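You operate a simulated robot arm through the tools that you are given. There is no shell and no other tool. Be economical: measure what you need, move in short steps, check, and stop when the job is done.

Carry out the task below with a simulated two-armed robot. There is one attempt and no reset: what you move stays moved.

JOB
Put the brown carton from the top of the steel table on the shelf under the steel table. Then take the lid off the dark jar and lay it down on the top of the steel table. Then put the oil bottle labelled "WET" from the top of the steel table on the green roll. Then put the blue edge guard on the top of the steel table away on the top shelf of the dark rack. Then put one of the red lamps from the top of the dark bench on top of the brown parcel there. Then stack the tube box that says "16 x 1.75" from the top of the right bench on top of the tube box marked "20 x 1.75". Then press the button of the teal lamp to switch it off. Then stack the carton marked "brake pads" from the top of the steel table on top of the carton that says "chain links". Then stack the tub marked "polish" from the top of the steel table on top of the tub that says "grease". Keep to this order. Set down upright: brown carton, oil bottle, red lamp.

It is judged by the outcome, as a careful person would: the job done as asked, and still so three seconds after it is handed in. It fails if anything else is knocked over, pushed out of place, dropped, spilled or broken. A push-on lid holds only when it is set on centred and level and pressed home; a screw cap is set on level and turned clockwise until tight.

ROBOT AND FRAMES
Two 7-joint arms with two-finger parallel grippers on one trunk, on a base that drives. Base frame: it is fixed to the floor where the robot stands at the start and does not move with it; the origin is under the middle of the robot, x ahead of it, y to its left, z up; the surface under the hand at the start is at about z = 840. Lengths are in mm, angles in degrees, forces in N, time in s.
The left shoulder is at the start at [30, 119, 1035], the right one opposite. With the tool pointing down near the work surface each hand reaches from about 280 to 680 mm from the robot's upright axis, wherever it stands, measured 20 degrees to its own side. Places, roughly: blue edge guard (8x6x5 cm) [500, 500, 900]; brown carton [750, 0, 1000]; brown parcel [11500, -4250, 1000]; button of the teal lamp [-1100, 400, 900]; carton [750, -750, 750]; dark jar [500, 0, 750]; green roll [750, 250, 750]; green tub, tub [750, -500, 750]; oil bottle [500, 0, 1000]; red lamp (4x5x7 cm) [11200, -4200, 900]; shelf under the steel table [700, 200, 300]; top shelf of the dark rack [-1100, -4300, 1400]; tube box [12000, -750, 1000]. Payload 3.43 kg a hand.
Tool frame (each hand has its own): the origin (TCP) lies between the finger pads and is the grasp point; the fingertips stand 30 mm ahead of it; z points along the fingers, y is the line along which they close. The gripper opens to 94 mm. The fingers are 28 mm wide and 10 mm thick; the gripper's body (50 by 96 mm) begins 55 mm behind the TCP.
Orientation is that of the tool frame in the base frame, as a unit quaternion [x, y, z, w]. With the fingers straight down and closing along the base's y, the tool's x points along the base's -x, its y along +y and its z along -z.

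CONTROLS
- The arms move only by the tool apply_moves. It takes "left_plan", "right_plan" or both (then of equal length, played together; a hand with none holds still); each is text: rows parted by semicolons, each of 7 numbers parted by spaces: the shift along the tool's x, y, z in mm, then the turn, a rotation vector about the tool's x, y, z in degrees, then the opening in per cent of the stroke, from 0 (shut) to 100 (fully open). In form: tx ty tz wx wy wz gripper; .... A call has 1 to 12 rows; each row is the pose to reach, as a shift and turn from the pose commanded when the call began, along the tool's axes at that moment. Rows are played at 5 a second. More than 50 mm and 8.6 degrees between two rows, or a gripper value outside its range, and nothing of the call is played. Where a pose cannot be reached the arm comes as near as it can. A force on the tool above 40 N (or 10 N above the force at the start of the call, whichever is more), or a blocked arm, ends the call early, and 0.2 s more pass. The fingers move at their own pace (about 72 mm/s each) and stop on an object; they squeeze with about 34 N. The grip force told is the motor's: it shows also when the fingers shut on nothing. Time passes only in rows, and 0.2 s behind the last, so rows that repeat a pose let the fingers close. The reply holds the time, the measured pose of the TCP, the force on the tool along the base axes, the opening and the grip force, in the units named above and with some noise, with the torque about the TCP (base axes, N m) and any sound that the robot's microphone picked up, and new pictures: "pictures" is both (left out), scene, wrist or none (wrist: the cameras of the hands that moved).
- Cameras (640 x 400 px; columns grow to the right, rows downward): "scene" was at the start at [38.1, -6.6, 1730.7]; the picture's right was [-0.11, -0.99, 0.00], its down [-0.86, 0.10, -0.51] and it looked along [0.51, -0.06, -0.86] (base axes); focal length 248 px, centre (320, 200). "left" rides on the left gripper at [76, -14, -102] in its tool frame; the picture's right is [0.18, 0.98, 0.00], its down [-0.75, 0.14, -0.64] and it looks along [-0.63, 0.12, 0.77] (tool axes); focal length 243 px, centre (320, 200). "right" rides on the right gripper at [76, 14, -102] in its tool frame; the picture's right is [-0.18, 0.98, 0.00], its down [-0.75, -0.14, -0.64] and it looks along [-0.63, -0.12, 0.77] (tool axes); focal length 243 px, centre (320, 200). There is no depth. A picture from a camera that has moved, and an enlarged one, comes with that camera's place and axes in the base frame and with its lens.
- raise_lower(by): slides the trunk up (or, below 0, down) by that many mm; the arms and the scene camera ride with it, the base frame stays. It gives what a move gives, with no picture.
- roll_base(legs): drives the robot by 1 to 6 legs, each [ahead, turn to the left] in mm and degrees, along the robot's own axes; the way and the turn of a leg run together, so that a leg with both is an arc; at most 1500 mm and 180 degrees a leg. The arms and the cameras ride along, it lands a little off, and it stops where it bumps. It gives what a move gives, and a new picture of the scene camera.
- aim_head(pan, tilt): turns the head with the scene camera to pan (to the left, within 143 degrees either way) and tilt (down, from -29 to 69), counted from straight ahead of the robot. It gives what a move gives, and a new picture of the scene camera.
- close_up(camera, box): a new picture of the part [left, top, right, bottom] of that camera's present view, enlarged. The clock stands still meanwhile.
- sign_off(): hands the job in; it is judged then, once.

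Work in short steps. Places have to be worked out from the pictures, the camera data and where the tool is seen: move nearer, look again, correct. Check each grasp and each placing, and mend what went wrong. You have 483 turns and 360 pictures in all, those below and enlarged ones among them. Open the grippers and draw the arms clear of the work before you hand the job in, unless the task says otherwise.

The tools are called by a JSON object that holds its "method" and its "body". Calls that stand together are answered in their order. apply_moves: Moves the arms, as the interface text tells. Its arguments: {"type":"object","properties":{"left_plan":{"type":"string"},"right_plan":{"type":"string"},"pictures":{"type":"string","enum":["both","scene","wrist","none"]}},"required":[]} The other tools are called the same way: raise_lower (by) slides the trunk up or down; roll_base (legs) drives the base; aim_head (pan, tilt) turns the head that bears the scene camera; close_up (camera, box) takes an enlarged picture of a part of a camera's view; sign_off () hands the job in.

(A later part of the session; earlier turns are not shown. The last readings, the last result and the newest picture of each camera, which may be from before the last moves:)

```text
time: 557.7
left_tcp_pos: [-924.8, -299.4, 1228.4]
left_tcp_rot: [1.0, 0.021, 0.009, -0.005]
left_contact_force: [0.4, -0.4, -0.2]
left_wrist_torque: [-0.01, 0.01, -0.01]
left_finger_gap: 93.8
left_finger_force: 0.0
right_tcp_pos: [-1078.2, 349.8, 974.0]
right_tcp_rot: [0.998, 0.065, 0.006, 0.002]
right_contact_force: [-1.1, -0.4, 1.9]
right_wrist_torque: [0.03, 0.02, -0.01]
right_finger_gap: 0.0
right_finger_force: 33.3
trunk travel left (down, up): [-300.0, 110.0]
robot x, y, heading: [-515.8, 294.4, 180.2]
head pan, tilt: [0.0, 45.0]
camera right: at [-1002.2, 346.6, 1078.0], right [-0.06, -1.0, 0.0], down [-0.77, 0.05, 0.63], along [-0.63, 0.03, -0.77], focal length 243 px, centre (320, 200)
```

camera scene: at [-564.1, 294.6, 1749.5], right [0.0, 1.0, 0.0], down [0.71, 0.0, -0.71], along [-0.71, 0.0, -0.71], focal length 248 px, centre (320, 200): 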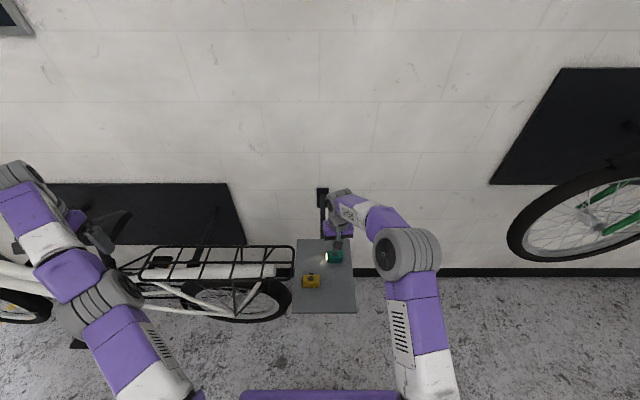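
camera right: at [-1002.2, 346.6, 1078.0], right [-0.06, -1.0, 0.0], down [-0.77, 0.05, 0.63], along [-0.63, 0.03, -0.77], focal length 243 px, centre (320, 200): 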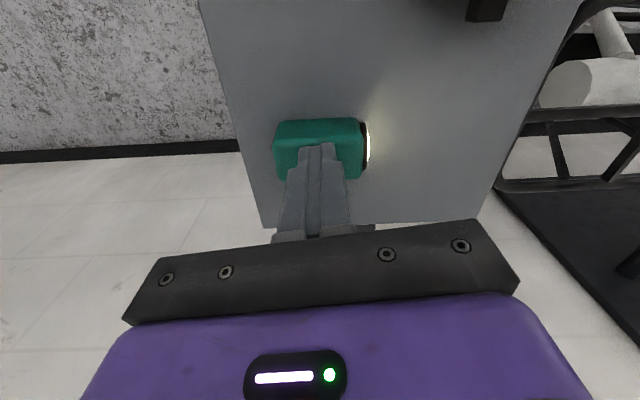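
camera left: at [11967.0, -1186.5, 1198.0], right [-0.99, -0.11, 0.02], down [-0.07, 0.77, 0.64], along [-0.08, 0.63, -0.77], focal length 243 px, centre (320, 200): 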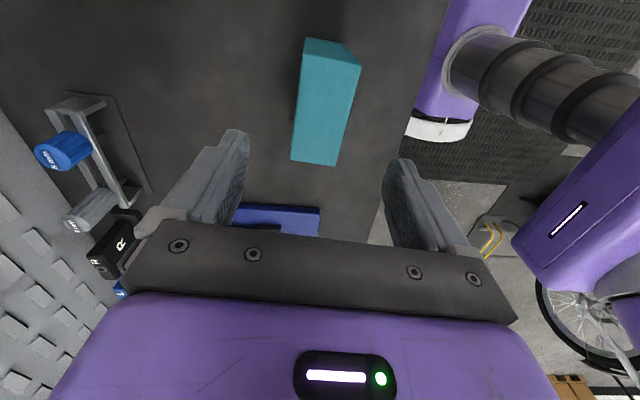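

Light contact (1.9 N). Continue pressing in 1 mm rows.

{"method": "apply_moves", "body": {"right_plan": "0 0 1 0 0 0 0; 0 0 2 0 0 0 0; 0 0 3 0 0 0 0", "pictures": "wrist"}}

```text
time: 558.5
left_tcp_pos: [-923.5, -298.8, 1228.4]
left_tcp_rot: [1.0, 0.023, 0.01, -0.005]
left_contact_force: [0.2, -0.1, 0.2]
left_wrist_torque: [0.03, -0.02, 0.0]
left_finger_gap: 94.1
left_finger_force: 0.1
right_tcp_pos: [-1078.8, 351.2, 971.7]
right_tcp_rot: [0.998, 0.064, 0.005, 0.001]
right_contact_force: [-0.8, -0.1, 5.1]
right_wrist_torque: [-0.01, 0.06, 0.01]
right_finger_gap: 0.0
right_finger_force: 32.9
trunk travel left (down, up): [-300.0, 110.0]
robot x, y, heading: [-512.9, 295.6, 180.0]
head pan, tilt: [0.0, 45.0]
heard: click
camera right: at [-1001.9, 346.5, 1075.4], right [-0.06, -1.0, 0.0], down [-0.77, 0.05, 0.63], along [-0.63, 0.03, -0.77], focal length 243 px, centre (320, 200)
```

right: 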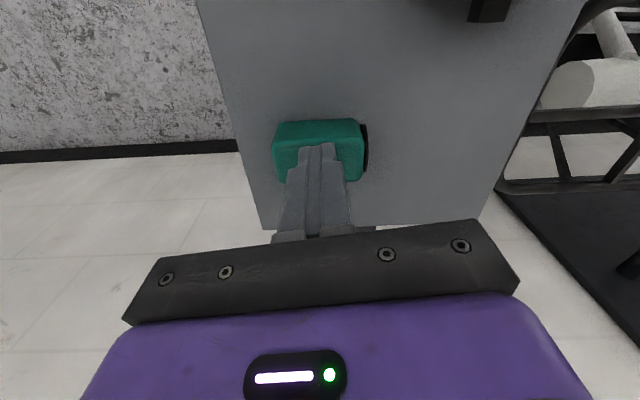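

Click heard and the lamp is dark. Withdraw straight up.

{"method": "apply_moves", "body": {"right_plan": "0 0 -10 0 0 0 0; 0 0 -50 0 0 0 0; 0 0 -95 0 0 0 0; 20 -20 -135 0 0 0 20; 50 -50 -150 0 0 0 60; 80 -80 -150 0 0 0 100", "pictures": "scene"}}

{"method": "close_up", "body": {"camera": "scene", "box": [260, 210, 380, 290]}}

```text
time: 559.9
left_tcp_pos: [-923.4, -297.1, 1229.2]
left_tcp_rot: [1.0, 0.022, 0.009, -0.005]
left_contact_force: [-0.3, 0.7, 0.4]
left_wrist_torque: [-0.01, 0.03, -0.01]
left_finger_gap: 94.0
left_finger_force: 0.0
right_tcp_pos: [-1009.9, 441.0, 1122.7]
right_tcp_rot: [0.998, 0.065, 0.007, 0.002]
right_contact_force: [0.3, 0.2, 0.2]
right_wrist_torque: [-0.02, 0.01, 0.01]
right_finger_gap: 94.0
right_finger_force: 0.0
trunk travel left (down, up): [-300.0, 110.0]
robot x, y, heading: [-514.2, 294.0, 180.1]
head pan, tilt: [0.0, 45.0]
camera scene: at [-563.8, 295.0, 1749.5], right [0.0, 1.0, 0.0], down [0.71, 0.0, -0.71], along [-0.71, 0.0, -0.71], focal length 248 px, centre (320, 200)
```

scene: 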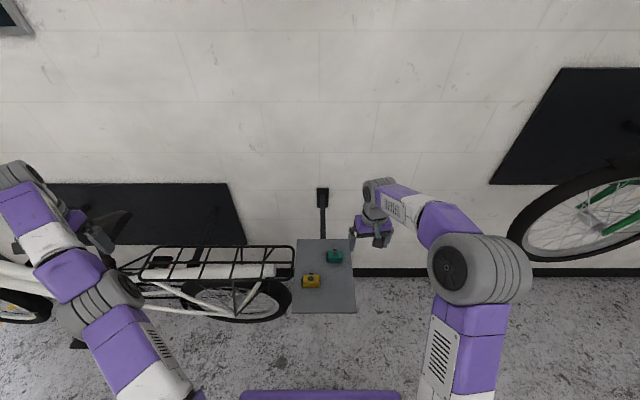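

```text
5.00 times, centred on (320, 250) of scene
camera zoom: at [-563.8, 295.0, 1749.5], right [0.0, 1.0, 0.0], down [0.71, 0.0, -0.71], along [-0.71, 0.0, -0.71], focal length 1240 px, centre (320, -50)
```

zoom: 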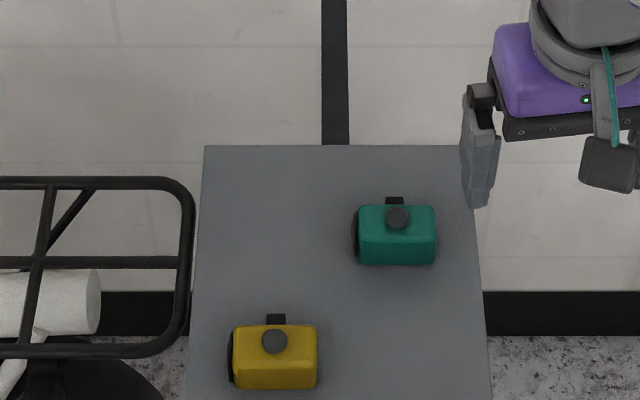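

Lamp is off. Retract the right hand, reverse, and turn toward the right part of the steel table.

{"method": "apply_moves", "body": {"right_plan": "25 -20 0 0 0 0 100; 50 -40 0 0 0 0 100; 75 -65 0 0 0 0 100; 100 -90 0 0 0 0 100; 116 -103 0 0 0 0 100", "pictures": "none"}}

{"method": "roll_base", "body": {"legs": [[-130, 0], [0, 112], [1000, 0], [0, 68]]}}

{"method": "aim_head", "body": {"pan": -10, "tilt": 48}}

```text
time: 561.1
left_tcp_pos: [-923.8, -298.7, 1228.9]
left_tcp_rot: [1.0, 0.021, 0.01, -0.005]
left_contact_force: [0.6, 1.0, 0.3]
left_wrist_torque: [0.01, -0.02, 0.01]
left_finger_gap: 93.8
left_finger_force: 0.0
right_tcp_pos: [-908.9, 559.0, 1122.7]
right_tcp_rot: [0.998, 0.064, 0.006, 0.002]
right_contact_force: [0.2, 0.3, -0.4]
right_wrist_torque: [0.0, 0.0, -0.02]
right_finger_gap: 94.0
right_finger_force: 0.1
trunk travel left (down, up): [-300.0, 110.0]
robot x, y, heading: [-515.1, 291.8, 180.0]
head pan, tilt: [0.0, 45.0]
```

```text
time: 572.9
left_tcp_pos: [708.4, -661.9, 1233.2]
left_tcp_rot: [0.463, 0.886, -0.01, 0.005]
left_contact_force: [-1.8, -3.1, 2.4]
left_wrist_torque: [0.02, -0.04, -0.05]
left_finger_gap: 92.4
left_finger_force: 0.1
right_tcp_pos: [-12.3, -1117.2, 1123.7]
right_tcp_rot: [0.411, 0.911, 0.006, -0.005]
right_contact_force: [-0.4, 0.0, 0.7]
right_wrist_torque: [0.02, 0.01, -0.05]
right_finger_gap: 93.9
right_finger_force: 0.0
trunk travel left (down, up): [-300.0, 110.0]
robot x, y, heading: [-8.4, -640.5, -55.8]
head pan, tilt: [0.0, 45.0]
stopped in leg 4: the force on the tool passed its limit at 64 N (the readings are from after the stop); the commanded pose is now the measured one
camera scene: at [17.9, -683.2, 1749.4], right [-0.83, -0.56, 0.0], down [-0.39, 0.59, -0.71], along [0.39, -0.59, -0.71], focal length 248 px, centre (320, 200)
```

scene: 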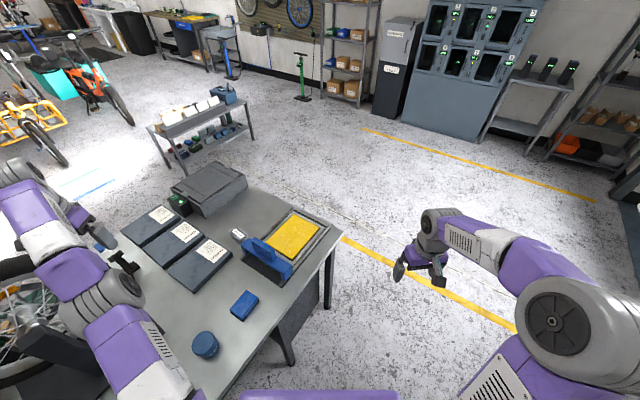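

```text
time: 573.6
left_tcp_pos: [708.6, -661.1, 1232.8]
left_tcp_rot: [0.463, 0.886, -0.009, 0.007]
left_contact_force: [-0.7, -5.4, 3.6]
left_wrist_torque: [-0.04, -0.1, -0.16]
left_finger_gap: 92.1
left_finger_force: 0.0
right_tcp_pos: [-10.4, -1117.0, 1122.3]
right_tcp_rot: [0.411, 0.911, 0.006, -0.004]
right_contact_force: [-0.2, 0.3, 1.2]
right_wrist_torque: [0.02, -0.02, 0.03]
right_finger_gap: 93.9
right_finger_force: 0.1
trunk travel left (down, up): [-300.0, 110.0]
robot x, y, heading: [-12.1, -640.7, -56.2]
head pan, tilt: [-10.0, 48.0]
camera scene: at [4.4, -688.3, 1745.3], right [-0.91, -0.41, 0.0], down [-0.3, 0.68, -0.67], along [0.27, -0.61, -0.74], focal length 248 px, centre (320, 200)
```

scene: 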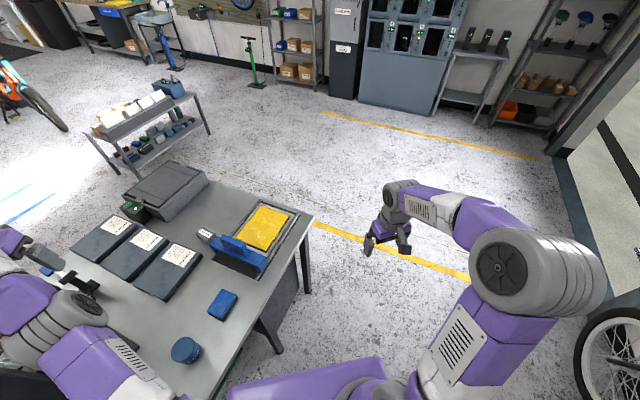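

The left hand touched the wheel on its stand while turning. Turn back 20° at once and check the wheel.

{"method": "roll_base", "body": {"legs": [[0, -25]]}}

{"method": "aim_head", "body": {"pan": 80, "tilt": 40}}

```text
time: 575.3
left_tcp_pos: [632.3, -963.2, 1233.6]
left_tcp_rot: [0.644, 0.765, -0.01, 0.003]
left_contact_force: [-0.4, 0.1, -0.5]
left_wrist_torque: [0.0, -0.05, -0.02]
left_finger_gap: 93.9
left_finger_force: 0.1
right_tcp_pos: [-212.4, -1071.5, 1122.1]
right_tcp_rot: [0.599, 0.801, 0.006, -0.003]
right_contact_force: [0.1, -0.6, -0.1]
right_wrist_torque: [0.0, 0.01, 0.05]
right_finger_gap: 93.8
right_finger_force: 0.1
trunk travel left (down, up): [-300.0, 110.0]
robot x, y, heading: [-12.0, -641.0, -81.0]
head pan, tilt: [-10.0, 48.0]
camera scene: at [-16.7, -689.3, 1745.3], right [-1.0, 0.02, 0.0], down [0.01, 0.74, -0.67], along [-0.01, -0.67, -0.74], focal length 248 px, centre (320, 200)
```

scene: 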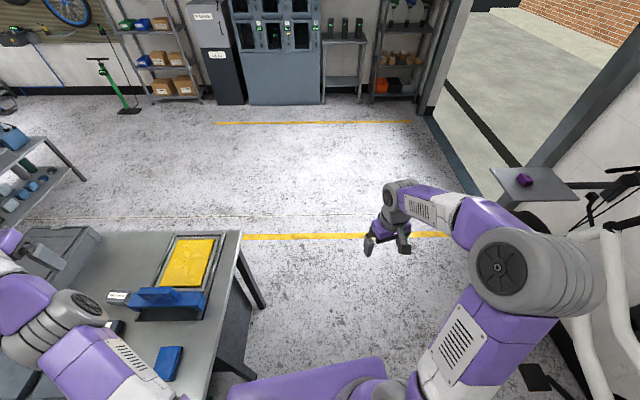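

```text
time: 576.9
left_tcp_pos: [633.1, -964.1, 1233.5]
left_tcp_rot: [0.644, 0.765, -0.01, 0.003]
left_contact_force: [0.2, -0.3, 0.1]
left_wrist_torque: [0.03, 0.0, 0.02]
left_finger_gap: 93.9
left_finger_force: 0.1
right_tcp_pos: [-211.4, -1071.8, 1122.5]
right_tcp_rot: [0.599, 0.801, 0.006, -0.002]
right_contact_force: [0.5, -0.1, -0.1]
right_wrist_torque: [-0.02, 0.02, -0.01]
right_finger_gap: 94.0
right_finger_force: 0.1
trunk travel left (down, up): [-300.0, 110.0]
robot x, y, heading: [-11.3, -640.3, -80.9]
head pan, tilt: [80.0, 40.0]
camera scene: at [70.1, -612.1, 1756.7], right [-0.02, -1.0, 0.0], down [-0.64, 0.01, -0.77], along [0.77, -0.01, -0.64], focal length 248 px, centre (320, 200)
```

scene: 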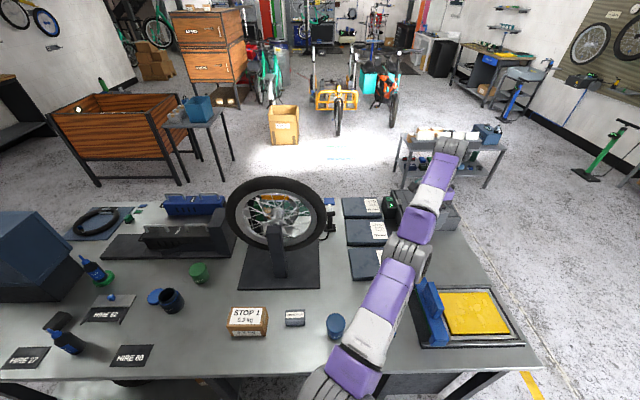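

The wheel stand looks unmoved. Zoom around to find the "grease" tub and the cartons.

{"method": "close_up", "body": {"camera": "scene", "box": [220, 170, 400, 290]}}

{"method": "close_up", "body": {"camera": "scene", "box": [320, 180, 540, 350]}}

```text
3.33 times, centred on (310, 230) of scene
camera zoom: at [70.1, -612.1, 1756.7], right [-0.02, -1.0, 0.0], down [-0.64, 0.01, -0.77], along [0.77, -0.01, -0.64], focal length 827 px, centre (353, 100)
```

zoom: 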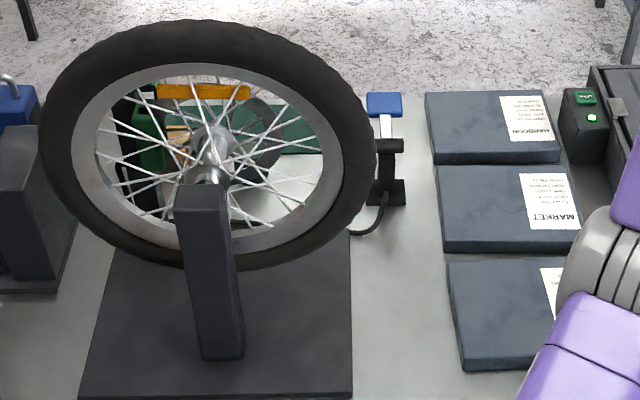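

```text
2.35 times, centred on (430, 265) of scene
camera zoom: at [70.1, -612.1, 1756.7], right [-0.02, -1.0, 0.0], down [-0.64, 0.01, -0.77], along [0.77, -0.01, -0.64], focal length 584 px, centre (61, 47)
```

zoom: 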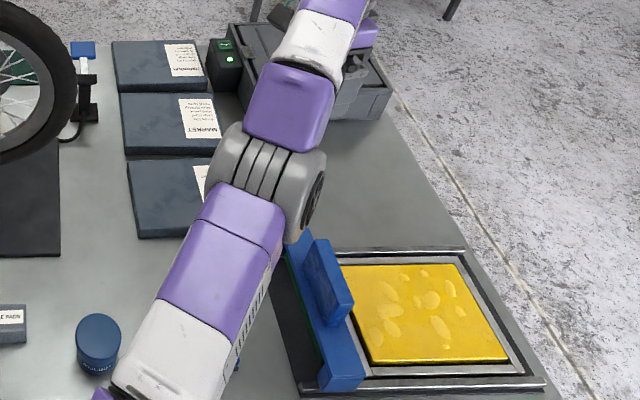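

The grease tub is likely the green one behind the wheel, reachable from the table's back side. First move clear to the south and reset the left arm.

{"method": "roll_base", "body": {"legs": [[800, 0]]}}

{"method": "apply_moves", "body": {"left_plan": "5 15 -5 0 -6 0 100; 10 30 -10 0 -12 0 100; 20 50 -15 0 -18 0 100; 30 70 -20 0 -24 0 100; 45 90 -25 0 -30 0 100; 60 110 -30 0 -36 0 100; 80 130 -30 0 -42 0 100; 100 150 -30 0 -48 0 100; 115 155 -30 0 -48 0 100; 120 160 -30 0 -48 0 100", "pictures": "none"}}

{"method": "apply_moves", "body": {"left_plan": "1 -38 10 0 6 0 100; 2 -77 20 0 12 0 100; 3 -115 30 0 18 0 100; 4 -154 40 0 24 0 100; 5 -192 50 0 30 0 100; 6 -231 60 0 36 0 100; 8 -270 70 0 42 0 100; 9 -308 81 0 48 0 100; 9 -308 81 0 48 0 100", "pictures": "none"}}

{"method": "aim_head", "body": {"pan": 30, "tilt": 40}}

```text
time: 579.8
left_tcp_pos: [714.2, -1454.9, 1231.1]
left_tcp_rot: [0.637, 0.771, -0.009, 0.001]
left_contact_force: [0.2, -1.2, -1.0]
left_wrist_torque: [0.06, -0.01, 0.01]
left_finger_gap: 94.0
left_finger_force: 0.2
right_tcp_pos: [-129.3, -1578.3, 1120.1]
right_tcp_rot: [0.591, 0.807, 0.005, -0.004]
right_contact_force: [0.6, -0.3, 0.0]
right_wrist_torque: [0.02, -0.02, 0.01]
right_finger_gap: 93.7
right_finger_force: 0.1
trunk travel left (down, up): [-300.0, 110.0]
robot x, y, heading: [62.4, -1136.2, -80.1]
head pan, tilt: [80.0, 40.0]
stopped in leg 1: the robot was blocked; the commanded pose is now the measured one
camera scene: at [145.0, -1114.3, 1756.7], right [0.0, -1.0, 0.0], down [-0.64, 0.0, -0.77], along [0.77, 0.0, -0.64], focal length 248 px, centre (320, 200)
```

scene: 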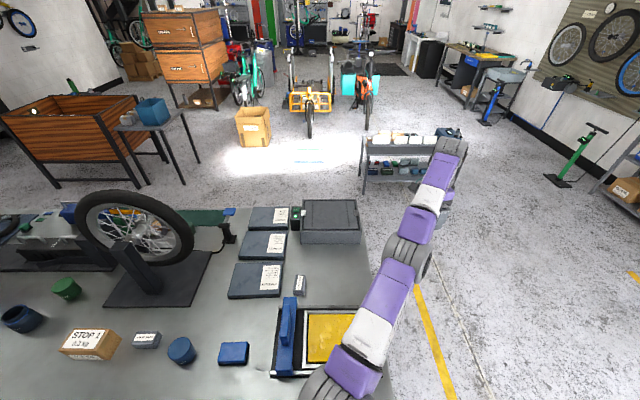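

```text
time: 582.0
left_tcp_pos: [850.9, -1302.6, 1260.8]
left_tcp_rot: [0.578, 0.702, -0.269, 0.317]
left_contact_force: [0.1, 0.0, 0.0]
left_wrist_torque: [0.01, -0.02, -0.03]
left_finger_gap: 93.7
left_finger_force: 0.0
left hand out of reach, approached as far as the arm can: row 1, 2, 3, 4, 5, 6, 7, 8, 9
right_tcp_pos: [-129.6, -1574.8, 1123.3]
right_tcp_rot: [0.592, 0.806, 0.006, -0.003]
right_contact_force: [-0.2, -0.7, 0.0]
right_wrist_torque: [0.02, 0.0, -0.01]
right_finger_gap: 94.1
right_finger_force: 0.0
trunk travel left (down, up): [-300.0, 110.0]
robot x, y, heading: [67.5, -1140.3, -80.2]
head pan, tilt: [80.0, 40.0]
```

```text
time: 584.0
left_tcp_pos: [667.7, -1504.9, 1245.6]
left_tcp_rot: [0.637, 0.771, -0.01, 0.003]
left_contact_force: [0.7, 1.6, -0.4]
left_wrist_torque: [-0.02, 0.04, -0.02]
left_finger_gap: 93.8
left_finger_force: 0.0
left hand out of reach, approached as far as the arm can: row 1, 2, 3, 4, 5, 6, 7, 8, 9
right_tcp_pos: [-129.6, -1574.1, 1123.7]
right_tcp_rot: [0.591, 0.807, 0.005, -0.001]
right_contact_force: [0.4, 0.1, 0.4]
right_wrist_torque: [0.02, 0.02, 0.03]
right_finger_gap: 94.1
right_finger_force: 0.1
trunk travel left (down, up): [-300.0, 110.0]
robot x, y, heading: [62.4, -1138.0, -80.1]
head pan, tilt: [80.0, 40.0]
```

```text
time: 585.2
left_tcp_pos: [666.9, -1508.0, 1244.6]
left_tcp_rot: [0.638, 0.77, -0.01, 0.004]
left_contact_force: [-0.5, 0.3, -0.5]
left_wrist_torque: [-0.02, -0.01, 0.01]
left_finger_gap: 93.9
left_finger_force: 0.1
right_tcp_pos: [-129.3, -1574.8, 1123.2]
right_tcp_rot: [0.591, 0.806, 0.004, -0.003]
right_contact_force: [-0.1, -0.1, -0.5]
right_wrist_torque: [0.01, -0.01, -0.01]
right_finger_gap: 93.8
right_finger_force: 0.0
trunk travel left (down, up): [-300.0, 110.0]
robot x, y, heading: [61.5, -1140.2, -80.4]
head pan, tilt: [30.0, 40.0]
camera scene: at [113.8, -1174.0, 1756.7], right [-0.77, -0.64, 0.0], down [-0.41, 0.49, -0.77], along [0.49, -0.59, -0.64], focal length 248 px, centre (320, 200)
```

scene: 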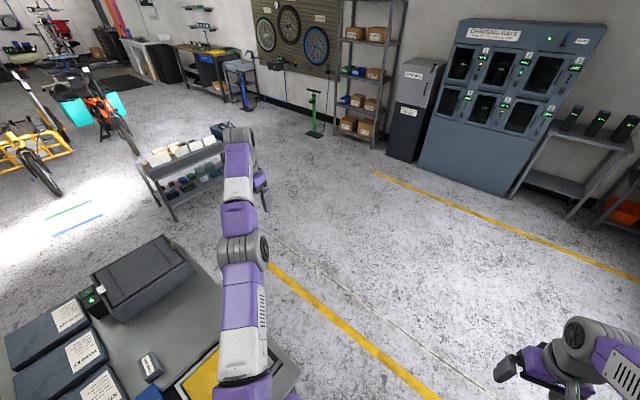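

The base is brushing the table leg. Turn away, drive clear, and repeat the left-arm reset with a wider swing.

{"method": "roll_base", "body": {"legs": [[0, -25], [450, 0]]}}

{"method": "apply_moves", "body": {"left_plan": "10 25 0 0 -5 0 100; 20 50 0 0 -10 0 100; 35 80 0 0 -15 0 100; 50 110 0 0 -20 0 100; 70 140 0 0 -25 0 100; 90 170 0 0 -30 0 100; 110 195 0 0 -36 0 100; 130 215 0 0 -42 0 100; 150 225 0 0 -48 0 100; 170 230 0 0 -48 0 100; 190 230 0 0 -48 0 100; 200 230 0 0 -48 0 100", "pictures": "scene"}}

```text
time: 586.0
left_tcp_pos: [663.6, -1511.0, 1246.3]
left_tcp_rot: [0.641, 0.767, -0.009, 0.003]
left_contact_force: [-0.1, 0.3, 0.6]
left_wrist_torque: [-0.02, -0.02, -0.02]
left_finger_gap: 94.1
left_finger_force: 0.0
right_tcp_pos: [-132.8, -1571.7, 1123.4]
right_tcp_rot: [0.595, 0.803, 0.004, -0.002]
right_contact_force: [0.6, 0.3, -0.1]
right_wrist_torque: [-0.03, -0.01, 0.01]
right_finger_gap: 94.1
right_finger_force: 0.1
trunk travel left (down, up): [-300.0, 110.0]
robot x, y, heading: [63.7, -1139.7, -80.6]
head pan, tilt: [30.0, 40.0]
stopped in leg 1: the robot was blocked; the commanded pose is now the measured one
camera scene: at [113.8, -1172.1, 1756.7], right [-0.77, -0.64, 0.0], down [-0.41, 0.5, -0.77], along [0.49, -0.59, -0.64], focal length 248 px, centre (320, 200)
```

scene: 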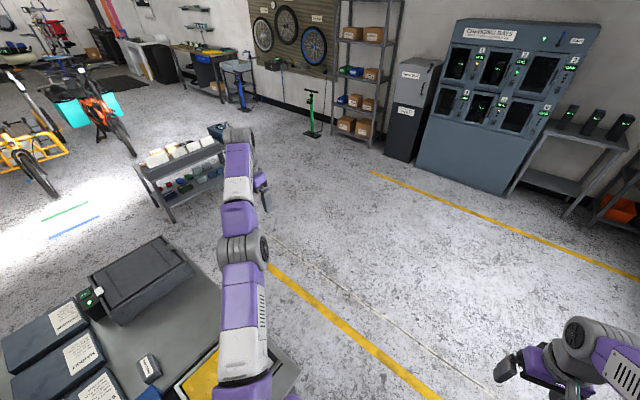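

```text
time: 588.6
left_tcp_pos: [856.1, -1271.9, 1241.0]
left_tcp_rot: [0.582, 0.7, -0.271, 0.314]
left_contact_force: [-0.2, -0.1, 0.8]
left_wrist_torque: [-0.01, 0.02, 0.02]
left_finger_gap: 94.1
left_finger_force: 0.0
left hand out of reach, approached as far as the arm can: row 2, 3, 4, 8
right_tcp_pos: [-133.1, -1569.6, 1123.5]
right_tcp_rot: [0.595, 0.803, 0.005, -0.002]
right_contact_force: [0.2, -0.1, -0.4]
right_wrist_torque: [-0.04, 0.01, 0.01]
right_finger_gap: 94.0
right_finger_force: 0.1
trunk travel left (down, up): [-300.0, 110.0]
robot x, y, heading: [67.7, -1138.3, -80.7]
head pan, tilt: [30.0, 40.0]
camera scene: at [113.6, -1172.3, 1756.8], right [-0.77, -0.64, 0.0], down [-0.41, 0.5, -0.77], along [0.49, -0.59, -0.64], focal length 248 px, centre (320, 200)
```

scene: 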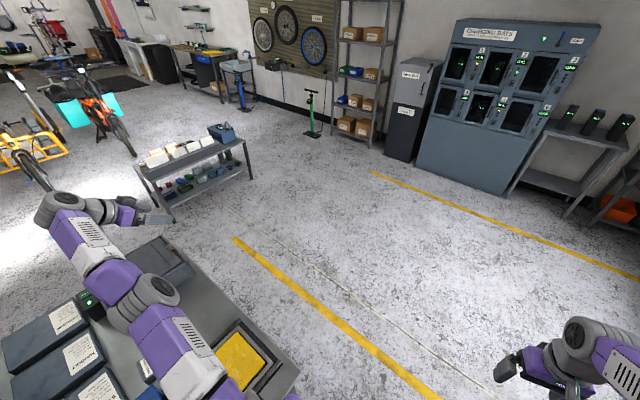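

The left arm has unfolded properly now. Bring it in.

{"method": "apply_moves", "body": {"left_plan": "-4 -40 11 0 6 0 100; -8 -80 22 0 12 0 100; -12 -120 34 0 18 0 100; -17 -160 45 0 24 0 100; -21 -200 57 0 30 0 100; -25 -240 68 0 36 0 100; -30 -280 80 0 42 0 100; -34 -320 91 0 48 0 100; -34 -320 91 0 48 0 100", "pictures": "none"}}

{"method": "aim_head", "body": {"pan": 60, "tilt": 60}}

{"method": "aim_head", "body": {"pan": -50, "tilt": 55}}

```text
time: 590.6
left_tcp_pos: [661.2, -1509.2, 1251.5]
left_tcp_rot: [0.641, 0.768, -0.01, 0.002]
left_contact_force: [0.6, 0.8, 0.1]
left_wrist_torque: [-0.01, 0.0, 0.05]
left_finger_gap: 93.8
left_finger_force: 0.0
left hand out of reach, approached as far as the arm can: row 1, 2, 3, 4, 5, 6, 7, 8, 9
right_tcp_pos: [-132.2, -1569.4, 1123.4]
right_tcp_rot: [0.596, 0.803, 0.004, -0.002]
right_contact_force: [0.3, 0.5, 0.5]
right_wrist_torque: [-0.01, 0.02, -0.01]
right_finger_gap: 94.2
right_finger_force: 0.0
trunk travel left (down, up): [-300.0, 110.0]
robot x, y, heading: [63.4, -1139.1, -80.8]
head pan, tilt: [30.0, 40.0]
```

```text
time: 591.5
left_tcp_pos: [661.4, -1509.4, 1250.4]
left_tcp_rot: [0.641, 0.767, -0.01, 0.003]
left_contact_force: [-0.4, 0.8, 0.5]
left_wrist_torque: [0.0, 0.01, -0.01]
left_finger_gap: 94.1
left_finger_force: 0.0
right_tcp_pos: [-133.5, -1570.9, 1123.0]
right_tcp_rot: [0.596, 0.803, 0.005, -0.002]
right_contact_force: [-0.4, -0.2, -0.3]
right_wrist_torque: [0.0, 0.0, 0.02]
right_finger_gap: 94.1
right_finger_force: 0.0
trunk travel left (down, up): [-300.0, 110.0]
robot x, y, heading: [63.5, -1136.8, -80.5]
head pan, tilt: [60.0, 60.0]
camera scene: at [122.6, -1130.4, 1730.0], right [-0.35, -0.94, 0.0], down [-0.81, 0.3, -0.5], along [0.47, -0.18, -0.87], focal length 248 px, centre (320, 200)
```

scene: 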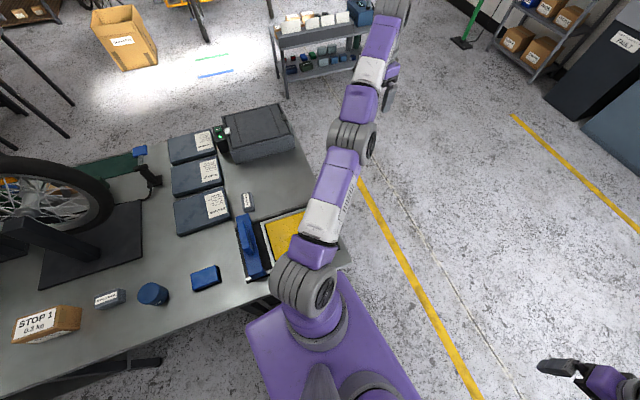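

```text
time: 593.4
left_tcp_pos: [660.9, -1510.5, 1251.3]
left_tcp_rot: [0.642, 0.767, -0.01, 0.003]
left_contact_force: [0.4, 0.1, -0.4]
left_wrist_torque: [0.02, -0.02, 0.04]
left_finger_gap: 93.6
left_finger_force: 0.0
right_tcp_pos: [-134.7, -1570.8, 1122.0]
right_tcp_rot: [0.596, 0.803, 0.005, -0.002]
right_contact_force: [0.2, -0.1, 0.2]
right_wrist_torque: [0.0, -0.01, -0.01]
right_finger_gap: 94.0
right_finger_force: 0.0
trunk travel left (down, up): [-300.0, 110.0]
robot x, y, heading: [61.7, -1136.1, -80.6]
head pan, tilt: [-50.0, 55.0]
camera scene: at [13.2, -1161.8, 1736.0], right [-0.76, 0.65, 0.0], down [0.53, 0.62, -0.57], along [-0.37, -0.44, -0.82], focal length 248 px, centre (320, 200)
```

scene: 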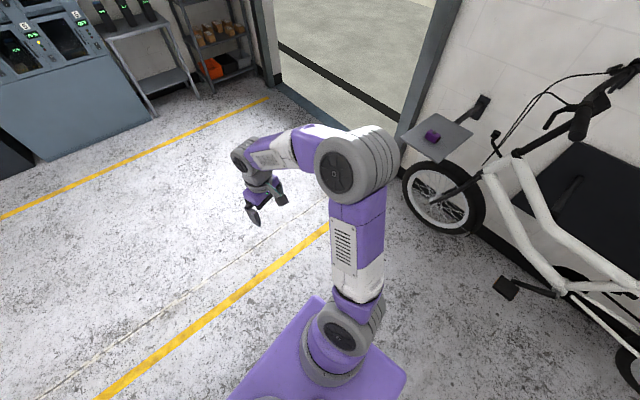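

The left arm is stretched straight (singular). Reverse the base, then pitch the hand in place (bringing the wrist inward) to bend the elbow.

{"method": "roll_base", "body": {"legs": [[-350, 0], [0, -50], [450, 0]]}}

{"method": "apply_moves", "body": {"left_plan": "0 0 10 0 -6 0 100; 0 0 20 0 -12 0 100; 0 0 30 0 -18 0 100; 0 0 40 0 -24 0 100; 0 0 50 0 -30 0 100; 0 0 60 0 -36 0 100; 0 0 70 0 -42 0 100; 0 0 80 0 -48 0 100; 20 0 90 0 -48 0 100; 40 0 100 0 -48 0 100", "pictures": "scene"}}

```text
time: 600.3
left_tcp_pos: [-191.0, -1828.3, 1251.1]
left_tcp_rot: [0.906, 0.423, -0.01, -0.002]
left_contact_force: [0.4, 0.5, 0.6]
left_wrist_torque: [0.03, -0.02, -0.01]
left_finger_gap: 94.1
left_finger_force: 0.0
right_tcp_pos: [-746.6, -1258.7, 1123.5]
right_tcp_rot: [0.88, 0.475, 0.005, 0.0]
right_contact_force: [0.0, -0.5, 0.2]
right_wrist_torque: [0.07, 0.01, 0.01]
right_finger_gap: 93.9
right_finger_force: 0.1
trunk travel left (down, up): [-300.0, 110.0]
robot x, y, heading: [-286.5, -1128.7, -130.7]
head pan, tilt: [-50.0, 55.0]
camera scene: at [-338.9, -1106.9, 1736.0], right [0.01, 1.0, 0.0], down [0.82, -0.01, -0.57], along [-0.57, 0.01, -0.82], focal length 248 px, centre (320, 200)
```

scene: 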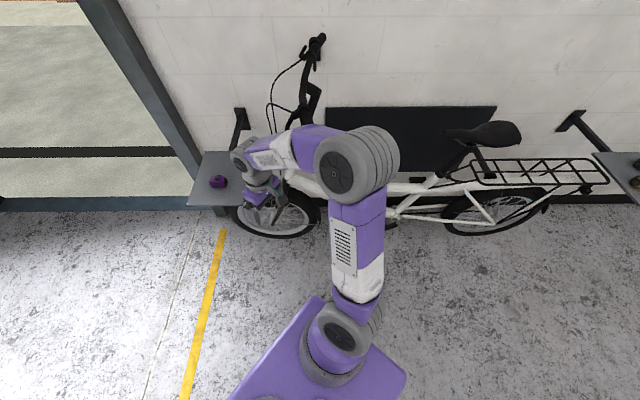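

```text
time: 602.5
left_tcp_pos: [-123.0, -1969.8, 1196.4]
left_tcp_rot: [0.824, 0.387, -0.379, 0.169]
left_contact_force: [-0.3, 0.2, -1.0]
left_wrist_torque: [0.01, 0.01, -0.01]
left_finger_gap: 94.2
left_finger_force: 0.0
left hand out of reach, approached as far as the arm can: row 1, 2, 3, 4, 5, 6, 7, 8, 9, 10
right_tcp_pos: [-744.8, -1257.1, 1123.6]
right_tcp_rot: [0.88, 0.475, 0.006, 0.001]
right_contact_force: [-0.4, -0.5, 0.2]
right_wrist_torque: [-0.04, 0.0, 0.01]
right_finger_gap: 93.8
right_finger_force: 0.2
trunk travel left (down, up): [-300.0, 110.0]
robot x, y, heading: [-290.9, -1132.2, -131.1]
head pan, tilt: [-50.0, 55.0]
camera scene: at [-337.1, -1106.8, 1736.1], right [0.01, 1.0, 0.0], down [0.82, -0.01, -0.57], along [-0.57, 0.01, -0.82], focal length 248 px, centre (320, 200)
```

scene: 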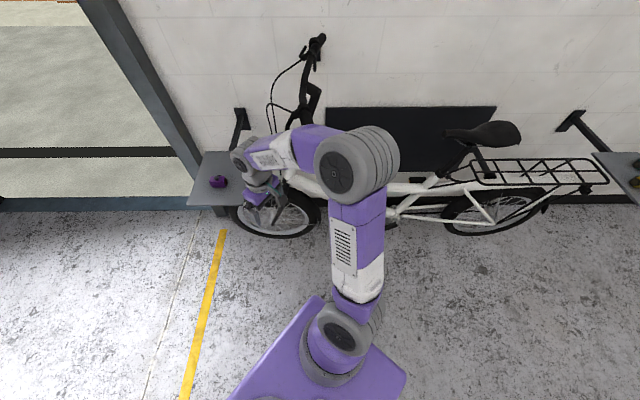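

Try replicating the sequence that worked before: swing the pitched, stretched arm further back-left, then in.

{"method": "apply_moves", "body": {"left_plan": "17 12 -35 0 0 0 100; 34 24 -69 0 0 0 100; 51 34 -104 0 0 0 100; 68 46 -138 0 0 0 100; 84 57 -172 0 0 0 100; 101 68 -207 0 0 0 100; 125 68 -235 0 0 0 100; 150 68 -262 0 0 0 100", "pictures": "none"}}

{"method": "aim_head", "body": {"pan": 50, "tilt": 55}}

```text
time: 604.3
left_tcp_pos: [130.9, -1801.5, 1262.7]
left_tcp_rot: [0.823, 0.387, -0.379, 0.17]
left_contact_force: [0.5, -0.1, -0.6]
left_wrist_torque: [0.0, 0.03, 0.0]
left_finger_gap: 93.9
left_finger_force: 0.0
left hand out of reach, approached as far as the arm can: row 1, 2, 3, 4, 5, 6, 7, 8
right_tcp_pos: [-745.4, -1255.5, 1123.1]
right_tcp_rot: [0.88, 0.475, 0.005, 0.0]
right_contact_force: [-0.9, 1.0, -0.3]
right_wrist_torque: [-0.01, 0.01, 0.0]
right_finger_gap: 93.7
right_finger_force: 0.1
trunk travel left (down, up): [-300.0, 110.0]
robot x, y, heading: [-285.7, -1127.8, -130.5]
head pan, tilt: [-50.0, 55.0]
```

```text
time: 606.0
left_tcp_pos: [131.0, -1802.5, 1264.0]
left_tcp_rot: [0.824, 0.387, -0.378, 0.17]
left_contact_force: [-0.4, -0.2, 0.4]
left_wrist_torque: [0.0, -0.04, -0.01]
left_finger_gap: 94.2
left_finger_force: 0.1
right_tcp_pos: [-747.0, -1257.8, 1122.3]
right_tcp_rot: [0.88, 0.475, 0.005, 0.0]
right_contact_force: [0.8, -1.0, 0.0]
right_wrist_torque: [0.0, 0.01, -0.02]
right_finger_gap: 94.0
right_finger_force: 0.0
trunk travel left (down, up): [-300.0, 110.0]
robot x, y, heading: [-287.6, -1128.0, -130.8]
head pan, tilt: [50.0, 55.0]
camera scene: at [-255.0, -1178.7, 1736.0], right [-0.99, -0.16, 0.0], down [-0.13, 0.81, -0.57], along [0.09, -0.57, -0.82], focal length 248 px, centre (320, 200)
```

scene: 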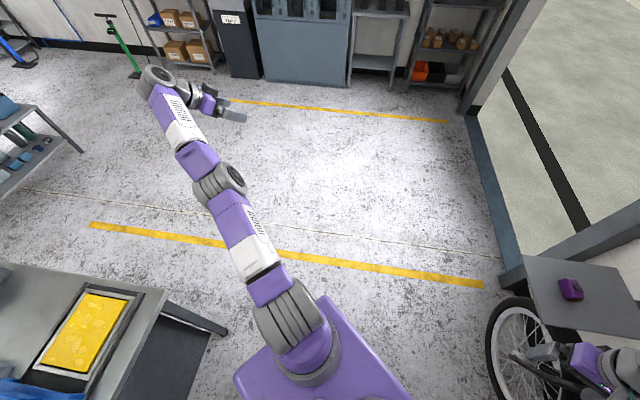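

Try turning the tool outward (so the wrist comes inward along the arm line) with the TCP held, to bend the elbow.

{"method": "apply_moves", "body": {"left_plan": "0 0 0 -5 0 5.5 100; 0 0 0 -10 0 11 100; 0 0 0 -15 0 16.5 100; 0 0 0 -20 0 22 100; 0 0 0 -25 0 27.5 100; 0 0 0 -30 0 33 100; 0 0 0 -35 0 38.5 100; 0 0 0 -40 0 44 100; 0 -20 0 -40 0 44 100; 0 -40 0 -40 0 44 100; 0 -60 0 -40 0 44 100; 0 -80 0 -40 0 44 100", "pictures": "scene"}}

```text
time: 608.6
left_tcp_pos: [95.4, -1777.0, 1303.9]
left_tcp_rot: [0.803, 0.162, -0.139, 0.557]
left_contact_force: [0.7, -0.8, 0.3]
left_wrist_torque: [0.04, 0.04, -0.04]
left_finger_gap: 94.0
left_finger_force: 0.0
left hand out of reach, approached as far as the arm can: row 1, 2, 3, 4, 5, 6, 7, 8, 9, 10, 11, 12
right_tcp_pos: [-745.1, -1258.3, 1124.0]
right_tcp_rot: [0.88, 0.474, 0.005, -0.001]
right_contact_force: [-1.1, -0.7, -0.2]
right_wrist_torque: [0.03, 0.04, 0.0]
right_finger_gap: 94.1
right_finger_force: 0.1
trunk travel left (down, up): [-300.0, 110.0]
robot x, y, heading: [-291.5, -1138.4, -131.0]
head pan, tilt: [50.0, 55.0]
camera scene: at [-253.3, -1179.7, 1736.0], right [-0.99, -0.16, 0.0], down [-0.13, 0.81, -0.57], along [0.09, -0.57, -0.82], focal length 248 px, centre (320, 200)
```

scene: 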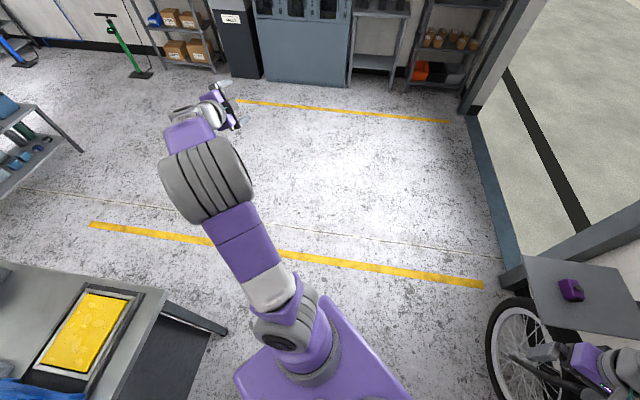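

The elbow is bent upward now. Rotate the tool back to vertical while drawing the hand in.

{"method": "apply_moves", "body": {"left_plan": "-22 -24 -5 5.5 4.4 -2.3 100; -44 -48 -9 11 8.8 -4.6 100; -67 -72 -14 16.6 13.2 -6.8 100; -89 -96 -18 22.1 17.6 -9.1 100; -111 -120 -23 27.6 22 -11.4 100; -133 -145 -28 33.1 26.4 -13.7 100; -155 -169 -32 38.6 30.8 -16 100; -178 -193 -37 44.2 35.2 -18.2 100; -200 -217 -41 49.7 39.6 -20.5 100; -222 -241 -46 55.2 44 -22.8 100; -222 -241 -46 55.2 44 -22.8 100", "pictures": "scene"}}

```text
time: 611.0
left_tcp_pos: [-203.0, -1678.1, 1203.6]
left_tcp_rot: [0.909, 0.416, 0.002, 0.006]
left_contact_force: [0.1, 0.1, 0.0]
left_wrist_torque: [0.02, 0.0, -0.01]
left_finger_gap: 94.1
left_finger_force: 0.1
right_tcp_pos: [-745.3, -1257.2, 1122.6]
right_tcp_rot: [0.88, 0.474, 0.004, 0.0]
right_contact_force: [-0.8, -0.1, -0.5]
right_wrist_torque: [0.02, 0.02, -0.03]
right_finger_gap: 93.7
right_finger_force: 0.1
trunk travel left (down, up): [-300.0, 110.0]
robot x, y, heading: [-285.4, -1136.9, -131.2]
head pan, tilt: [50.0, 55.0]
camera scene: at [-254.5, -1178.0, 1736.1], right [-0.99, -0.16, 0.0], down [-0.13, 0.81, -0.57], along [0.09, -0.57, -0.82], focal length 248 px, centre (320, 200)
```

scene: 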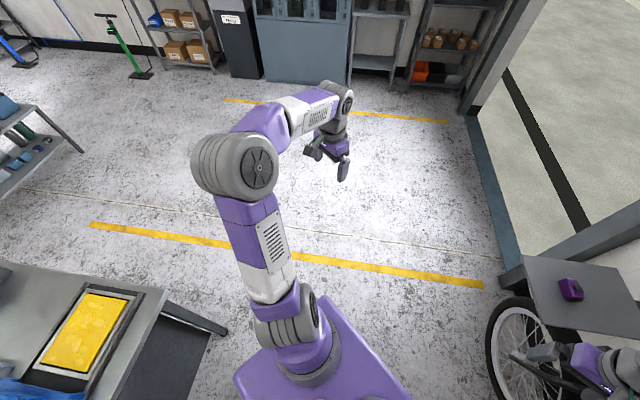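

Left arm is back in the good posture. Now position in front of the table for the brake-pads carton.

{"method": "roll_base", "body": {"legs": [[-260, 0], [0, -156], [330, 0], [0, -73]]}}

{"method": "aim_head", "body": {"pan": 0, "tilt": 48}}

{"method": "close_up", "body": {"camera": "scene", "box": [230, 180, 430, 310]}}

```text
time: 624.2
left_tcp_pos: [327.8, -188.6, 1203.5]
left_tcp_rot: [-0.01, 1.0, 0.006, 0.002]
left_contact_force: [-0.5, -0.7, 0.6]
left_wrist_torque: [0.03, 0.0, -0.01]
left_finger_gap: 94.1
left_finger_force: 0.0
right_tcp_pos: [377.5, -873.7, 1123.1]
right_tcp_rot: [-0.077, 0.997, 0.001, -0.005]
right_contact_force: [-0.5, -0.5, 0.1]
right_wrist_torque: [-0.01, 0.01, 0.0]
right_finger_gap: 94.0
right_finger_force: 0.1
trunk travel left (down, up): [-300.0, 110.0]
robot x, y, heading: [-21.9, -619.8, 1.3]
head pan, tilt: [50.0, 55.0]
camera scene: at [-7.5, -561.6, 1736.0], right [0.78, -0.63, 0.0], down [-0.51, -0.64, -0.57], along [0.36, 0.45, -0.82], focal length 248 px, centre (320, 200)
```

scene: 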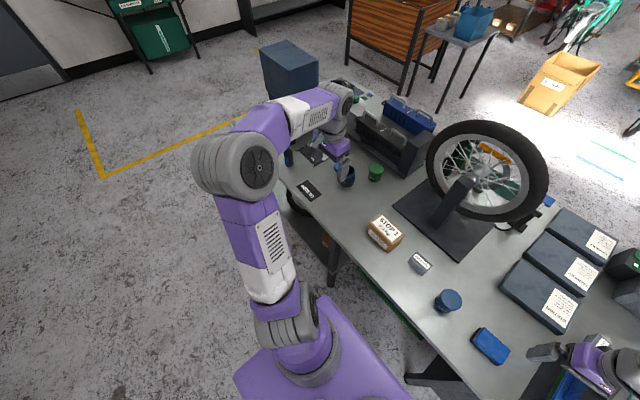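

```text
time: 625.4
left_tcp_pos: [327.2, -189.9, 1203.2]
left_tcp_rot: [-0.01, 1.0, 0.006, 0.002]
left_contact_force: [1.0, 0.0, 0.1]
left_wrist_torque: [0.0, 0.03, 0.03]
left_finger_gap: 94.1
left_finger_force: 0.0
right_tcp_pos: [376.5, -875.4, 1123.5]
right_tcp_rot: [-0.076, 0.997, 0.002, -0.005]
right_contact_force: [0.2, 0.3, -0.2]
right_wrist_torque: [0.04, 0.0, 0.03]
right_finger_gap: 93.9
right_finger_force: 0.0
trunk travel left (down, up): [-300.0, 110.0]
robot x, y, heading: [-28.4, -616.1, 1.3]
head pan, tilt: [0.0, 48.0]
camera scene: at [26.2, -615.8, 1745.3], right [0.02, -1.0, 0.0], down [-0.74, -0.02, -0.67], along [0.67, 0.02, -0.74], focal length 248 px, centre (320, 200)
```

scene: 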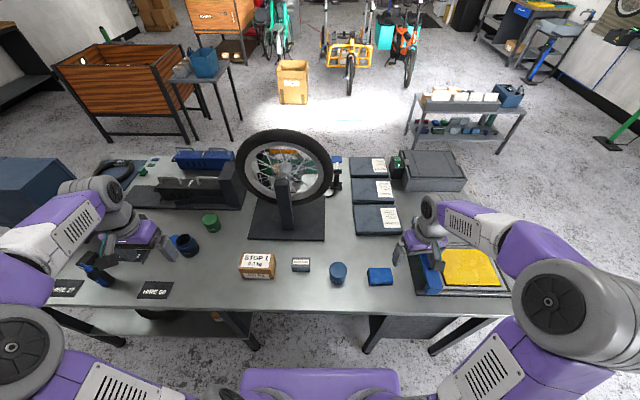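

```text
3.08 times, centred on (330, 245) of scene
camera zoom: at [26.2, -615.8, 1745.3], right [0.02, -1.0, 0.0], down [-0.74, -0.02, -0.67], along [0.67, 0.02, -0.74], focal length 763 px, centre (289, 62)
```

zoom: 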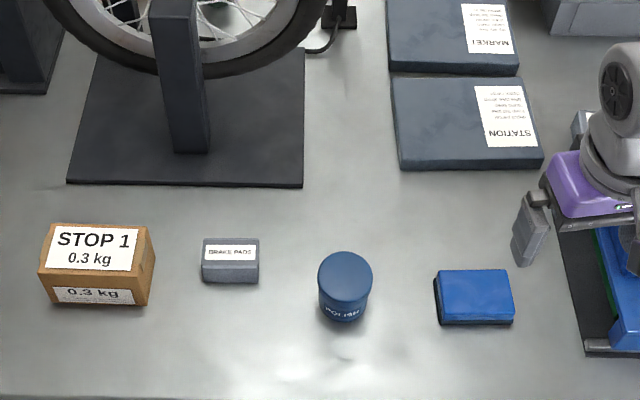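

Brake-pads carton: centre ≈ (483,−531), 71 wide × 38 deep × 47 high, graspable along y. Move the left hand to a 25°-pitched pre-grasp.

{"method": "apply_moves", "body": {"left_plan": "-11 -34 10 0 -2.5 0 90; -22 -68 22 0 -5 0 90; -33 -102 40 0 -7.5 0 90; -44 -137 60 0 -10 0 90; -55 -171 85 0 -12.5 0 90; -66 -205 112 0 -15 0 90; -77 -240 140 0 -17.5 0 90; -88 -274 168 0 -20 0 90; -99 -308 197 0 -22.5 0 90; -109 -342 227 0 -25 0 90; -109 -342 227 0 -25 0 90", "pictures": "wrist"}}

```text
time: 627.8
left_tcp_pos: [444.6, -526.1, 971.6]
left_tcp_rot: [-0.008, 0.976, 0.008, 0.218]
left_contact_force: [-0.1, -0.5, -0.7]
left_wrist_torque: [0.0, -0.01, 0.03]
left_finger_gap: 84.6
left_finger_force: 0.1
right_tcp_pos: [377.9, -872.9, 1123.0]
right_tcp_rot: [-0.076, 0.997, 0.002, -0.004]
right_contact_force: [0.5, 0.2, 0.4]
right_wrist_torque: [0.01, 0.01, 0.0]
right_finger_gap: 94.1
right_finger_force: 0.1
trunk travel left (down, up): [-300.0, 110.0]
robot x, y, heading: [-20.1, -615.9, 1.4]
head pan, tilt: [0.0, 48.0]
camera left: at [332.9, -542.8, 1032.6], right [-0.19, 0.98, -0.07], down [0.41, 0.14, 0.9], along [0.89, 0.14, -0.42], focal length 243 px, centre (320, 200)
```

left: 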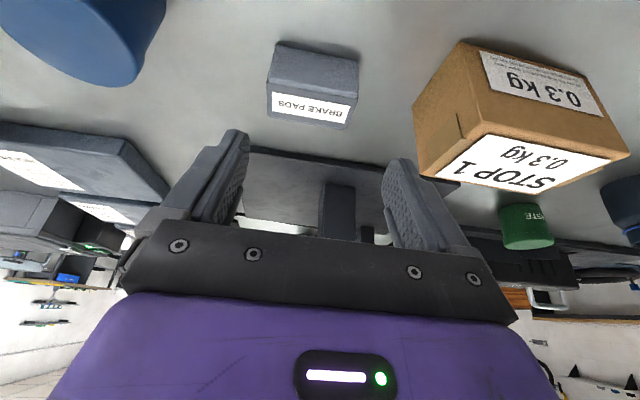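

Advance and close on the carton.

{"method": "apply_moves", "body": {"left_plan": "3 -3 34 0 0 0 90; 6 -6 68 0 0 0 90; 8 -9 90 0 0 0 90; 8 -9 102 0 0 0 90; 8 -9 102 0 0 0 70; 8 -9 102 0 0 0 50; 8 -9 102 0 0 0 50; 8 -9 102 0 0 0 50", "pictures": "wrist"}}

```text
time: 629.6
left_tcp_pos: [480.4, -533.1, 876.6]
left_tcp_rot: [-0.009, 0.976, 0.008, 0.218]
left_contact_force: [0.4, 0.3, -0.3]
left_wrist_torque: [0.03, -0.03, -0.03]
left_finger_gap: 73.5
left_finger_force: 33.6
right_tcp_pos: [377.2, -874.6, 1123.3]
right_tcp_rot: [-0.076, 0.997, 0.003, -0.004]
right_contact_force: [-0.8, -0.3, -0.5]
right_wrist_torque: [0.01, 0.0, 0.03]
right_finger_gap: 94.1
right_finger_force: 0.1
trunk travel left (down, up): [-300.0, 110.0]
robot x, y, heading: [-21.3, -619.9, 1.5]
head pan, tilt: [0.0, 48.0]
camera left: at [369.1, -550.3, 936.6], right [-0.19, 0.98, -0.07], down [0.41, 0.14, 0.9], along [0.89, 0.14, -0.42], focal length 243 px, centre (320, 200)
```

left: 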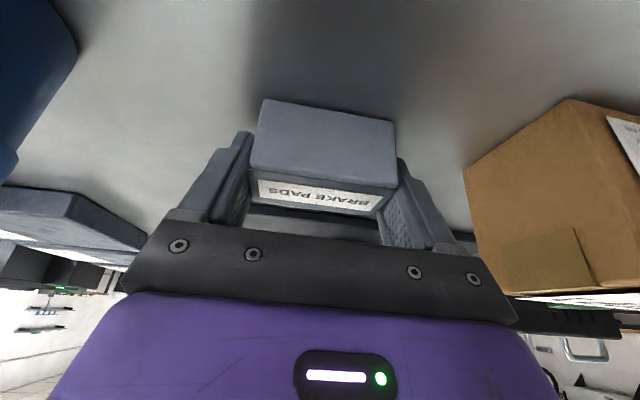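

Gripped (73 mm). Lift and draw back.

{"method": "apply_moves", "body": {"left_plan": "-15 0 -32 0 0 0 50; -35 0 -72 0 0 0 50; -55 0 -115 0 0 0 50; -68 0 -145 0 0 0 50; -50 0 -155 0 0 0 50; -20 0 -170 0 0 0 50; 10 0 -185 0 0 0 50; 10 0 -185 0 0 0 50", "pictures": "none"}}

{"method": "roll_base", "body": {"legs": [[-150, 0], [0, -70], [470, 0], [0, 70]]}}

```text
time: 631.4
left_tcp_pos: [392.3, -537.8, 1039.7]
left_tcp_rot: [-0.008, 0.976, 0.008, 0.218]
left_contact_force: [-0.2, 0.2, -0.7]
left_wrist_torque: [0.01, 0.03, -0.03]
left_finger_gap: 73.8
left_finger_force: 34.4
right_tcp_pos: [378.1, -873.1, 1123.7]
right_tcp_rot: [-0.076, 0.997, 0.002, -0.005]
right_contact_force: [-0.6, 0.1, -0.4]
right_wrist_torque: [-0.02, 0.0, -0.01]
right_finger_gap: 94.0
right_finger_force: 0.1
trunk travel left (down, up): [-300.0, 110.0]
robot x, y, heading: [-22.6, -612.8, 1.2]
head pan, tilt: [0.0, 48.0]
```

```text
time: 641.2
left_tcp_pos: [414.1, -988.2, 1040.2]
left_tcp_rot: [0.0, 0.976, 0.007, 0.218]
left_contact_force: [0.4, 0.4, -0.9]
left_wrist_torque: [0.01, 0.0, -0.01]
left_finger_gap: 73.4
left_finger_force: 33.5
right_tcp_pos: [393.3, -1325.9, 1123.9]
right_tcp_rot: [-0.067, 0.998, 0.002, -0.004]
right_contact_force: [0.3, -1.1, 1.0]
right_wrist_torque: [-0.02, 0.02, -0.03]
right_finger_gap: 94.2
right_finger_force: 0.1
trunk travel left (down, up): [-300.0, 110.0]
robot x, y, heading: [-3.4, -1066.5, 0.6]
head pan, tilt: [0.0, 48.0]
camera scene: at [46.3, -1060.9, 1745.3], right [0.0, -1.0, 0.0], down [-0.74, 0.0, -0.67], along [0.67, 0.0, -0.74], focal length 248 px, centre (320, 200)
```

scene: 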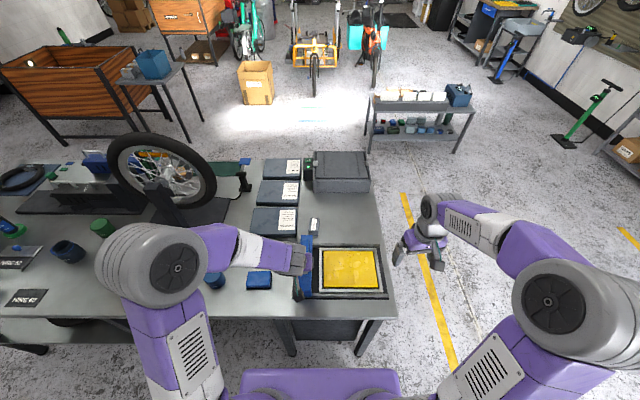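

Zoom on the chain-links carton.

{"method": "close_up", "body": {"camera": "scene", "box": [260, 190, 380, 265]}}

{"method": "close_up", "body": {"camera": "left", "box": [0, 0, 640, 400]}}

```text
5.33 times, centred on (320, 228) of scene
camera zoom: at [46.3, -1060.9, 1745.3], right [0.0, -1.0, 0.0], down [-0.74, 0.0, -0.67], along [0.67, 0.0, -0.74], focal length 1323 px, centre (320, 53)
```

zoom: 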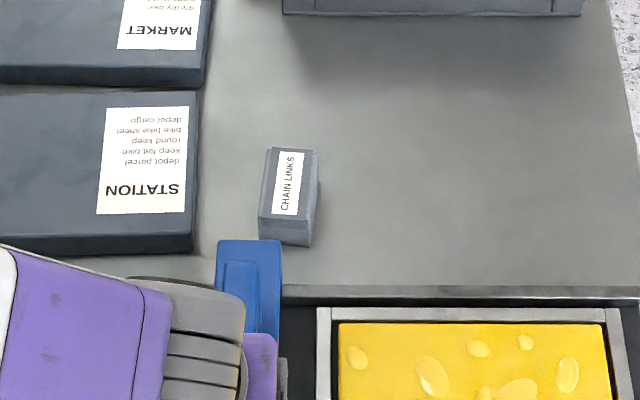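

```text
1.00 times, centred on (320, 200) of left (not enlarged: the box is as wide or as high as the picture)
camera zoom: at [302.4, -1003.4, 1100.0], right [-0.17, 0.98, -0.07], down [0.41, 0.13, 0.9], along [0.9, 0.13, -0.42], focal length 243 px, centre (320, 200)
```

zoom: 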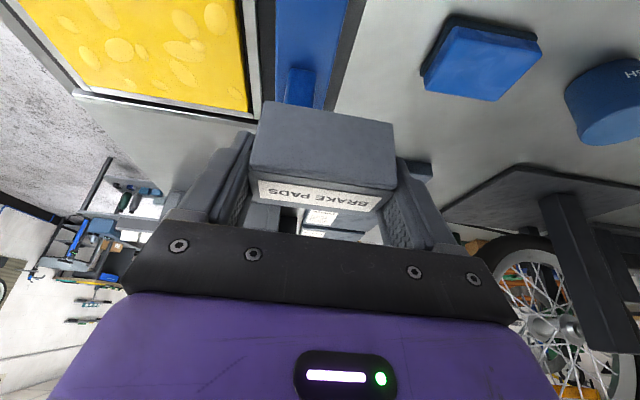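

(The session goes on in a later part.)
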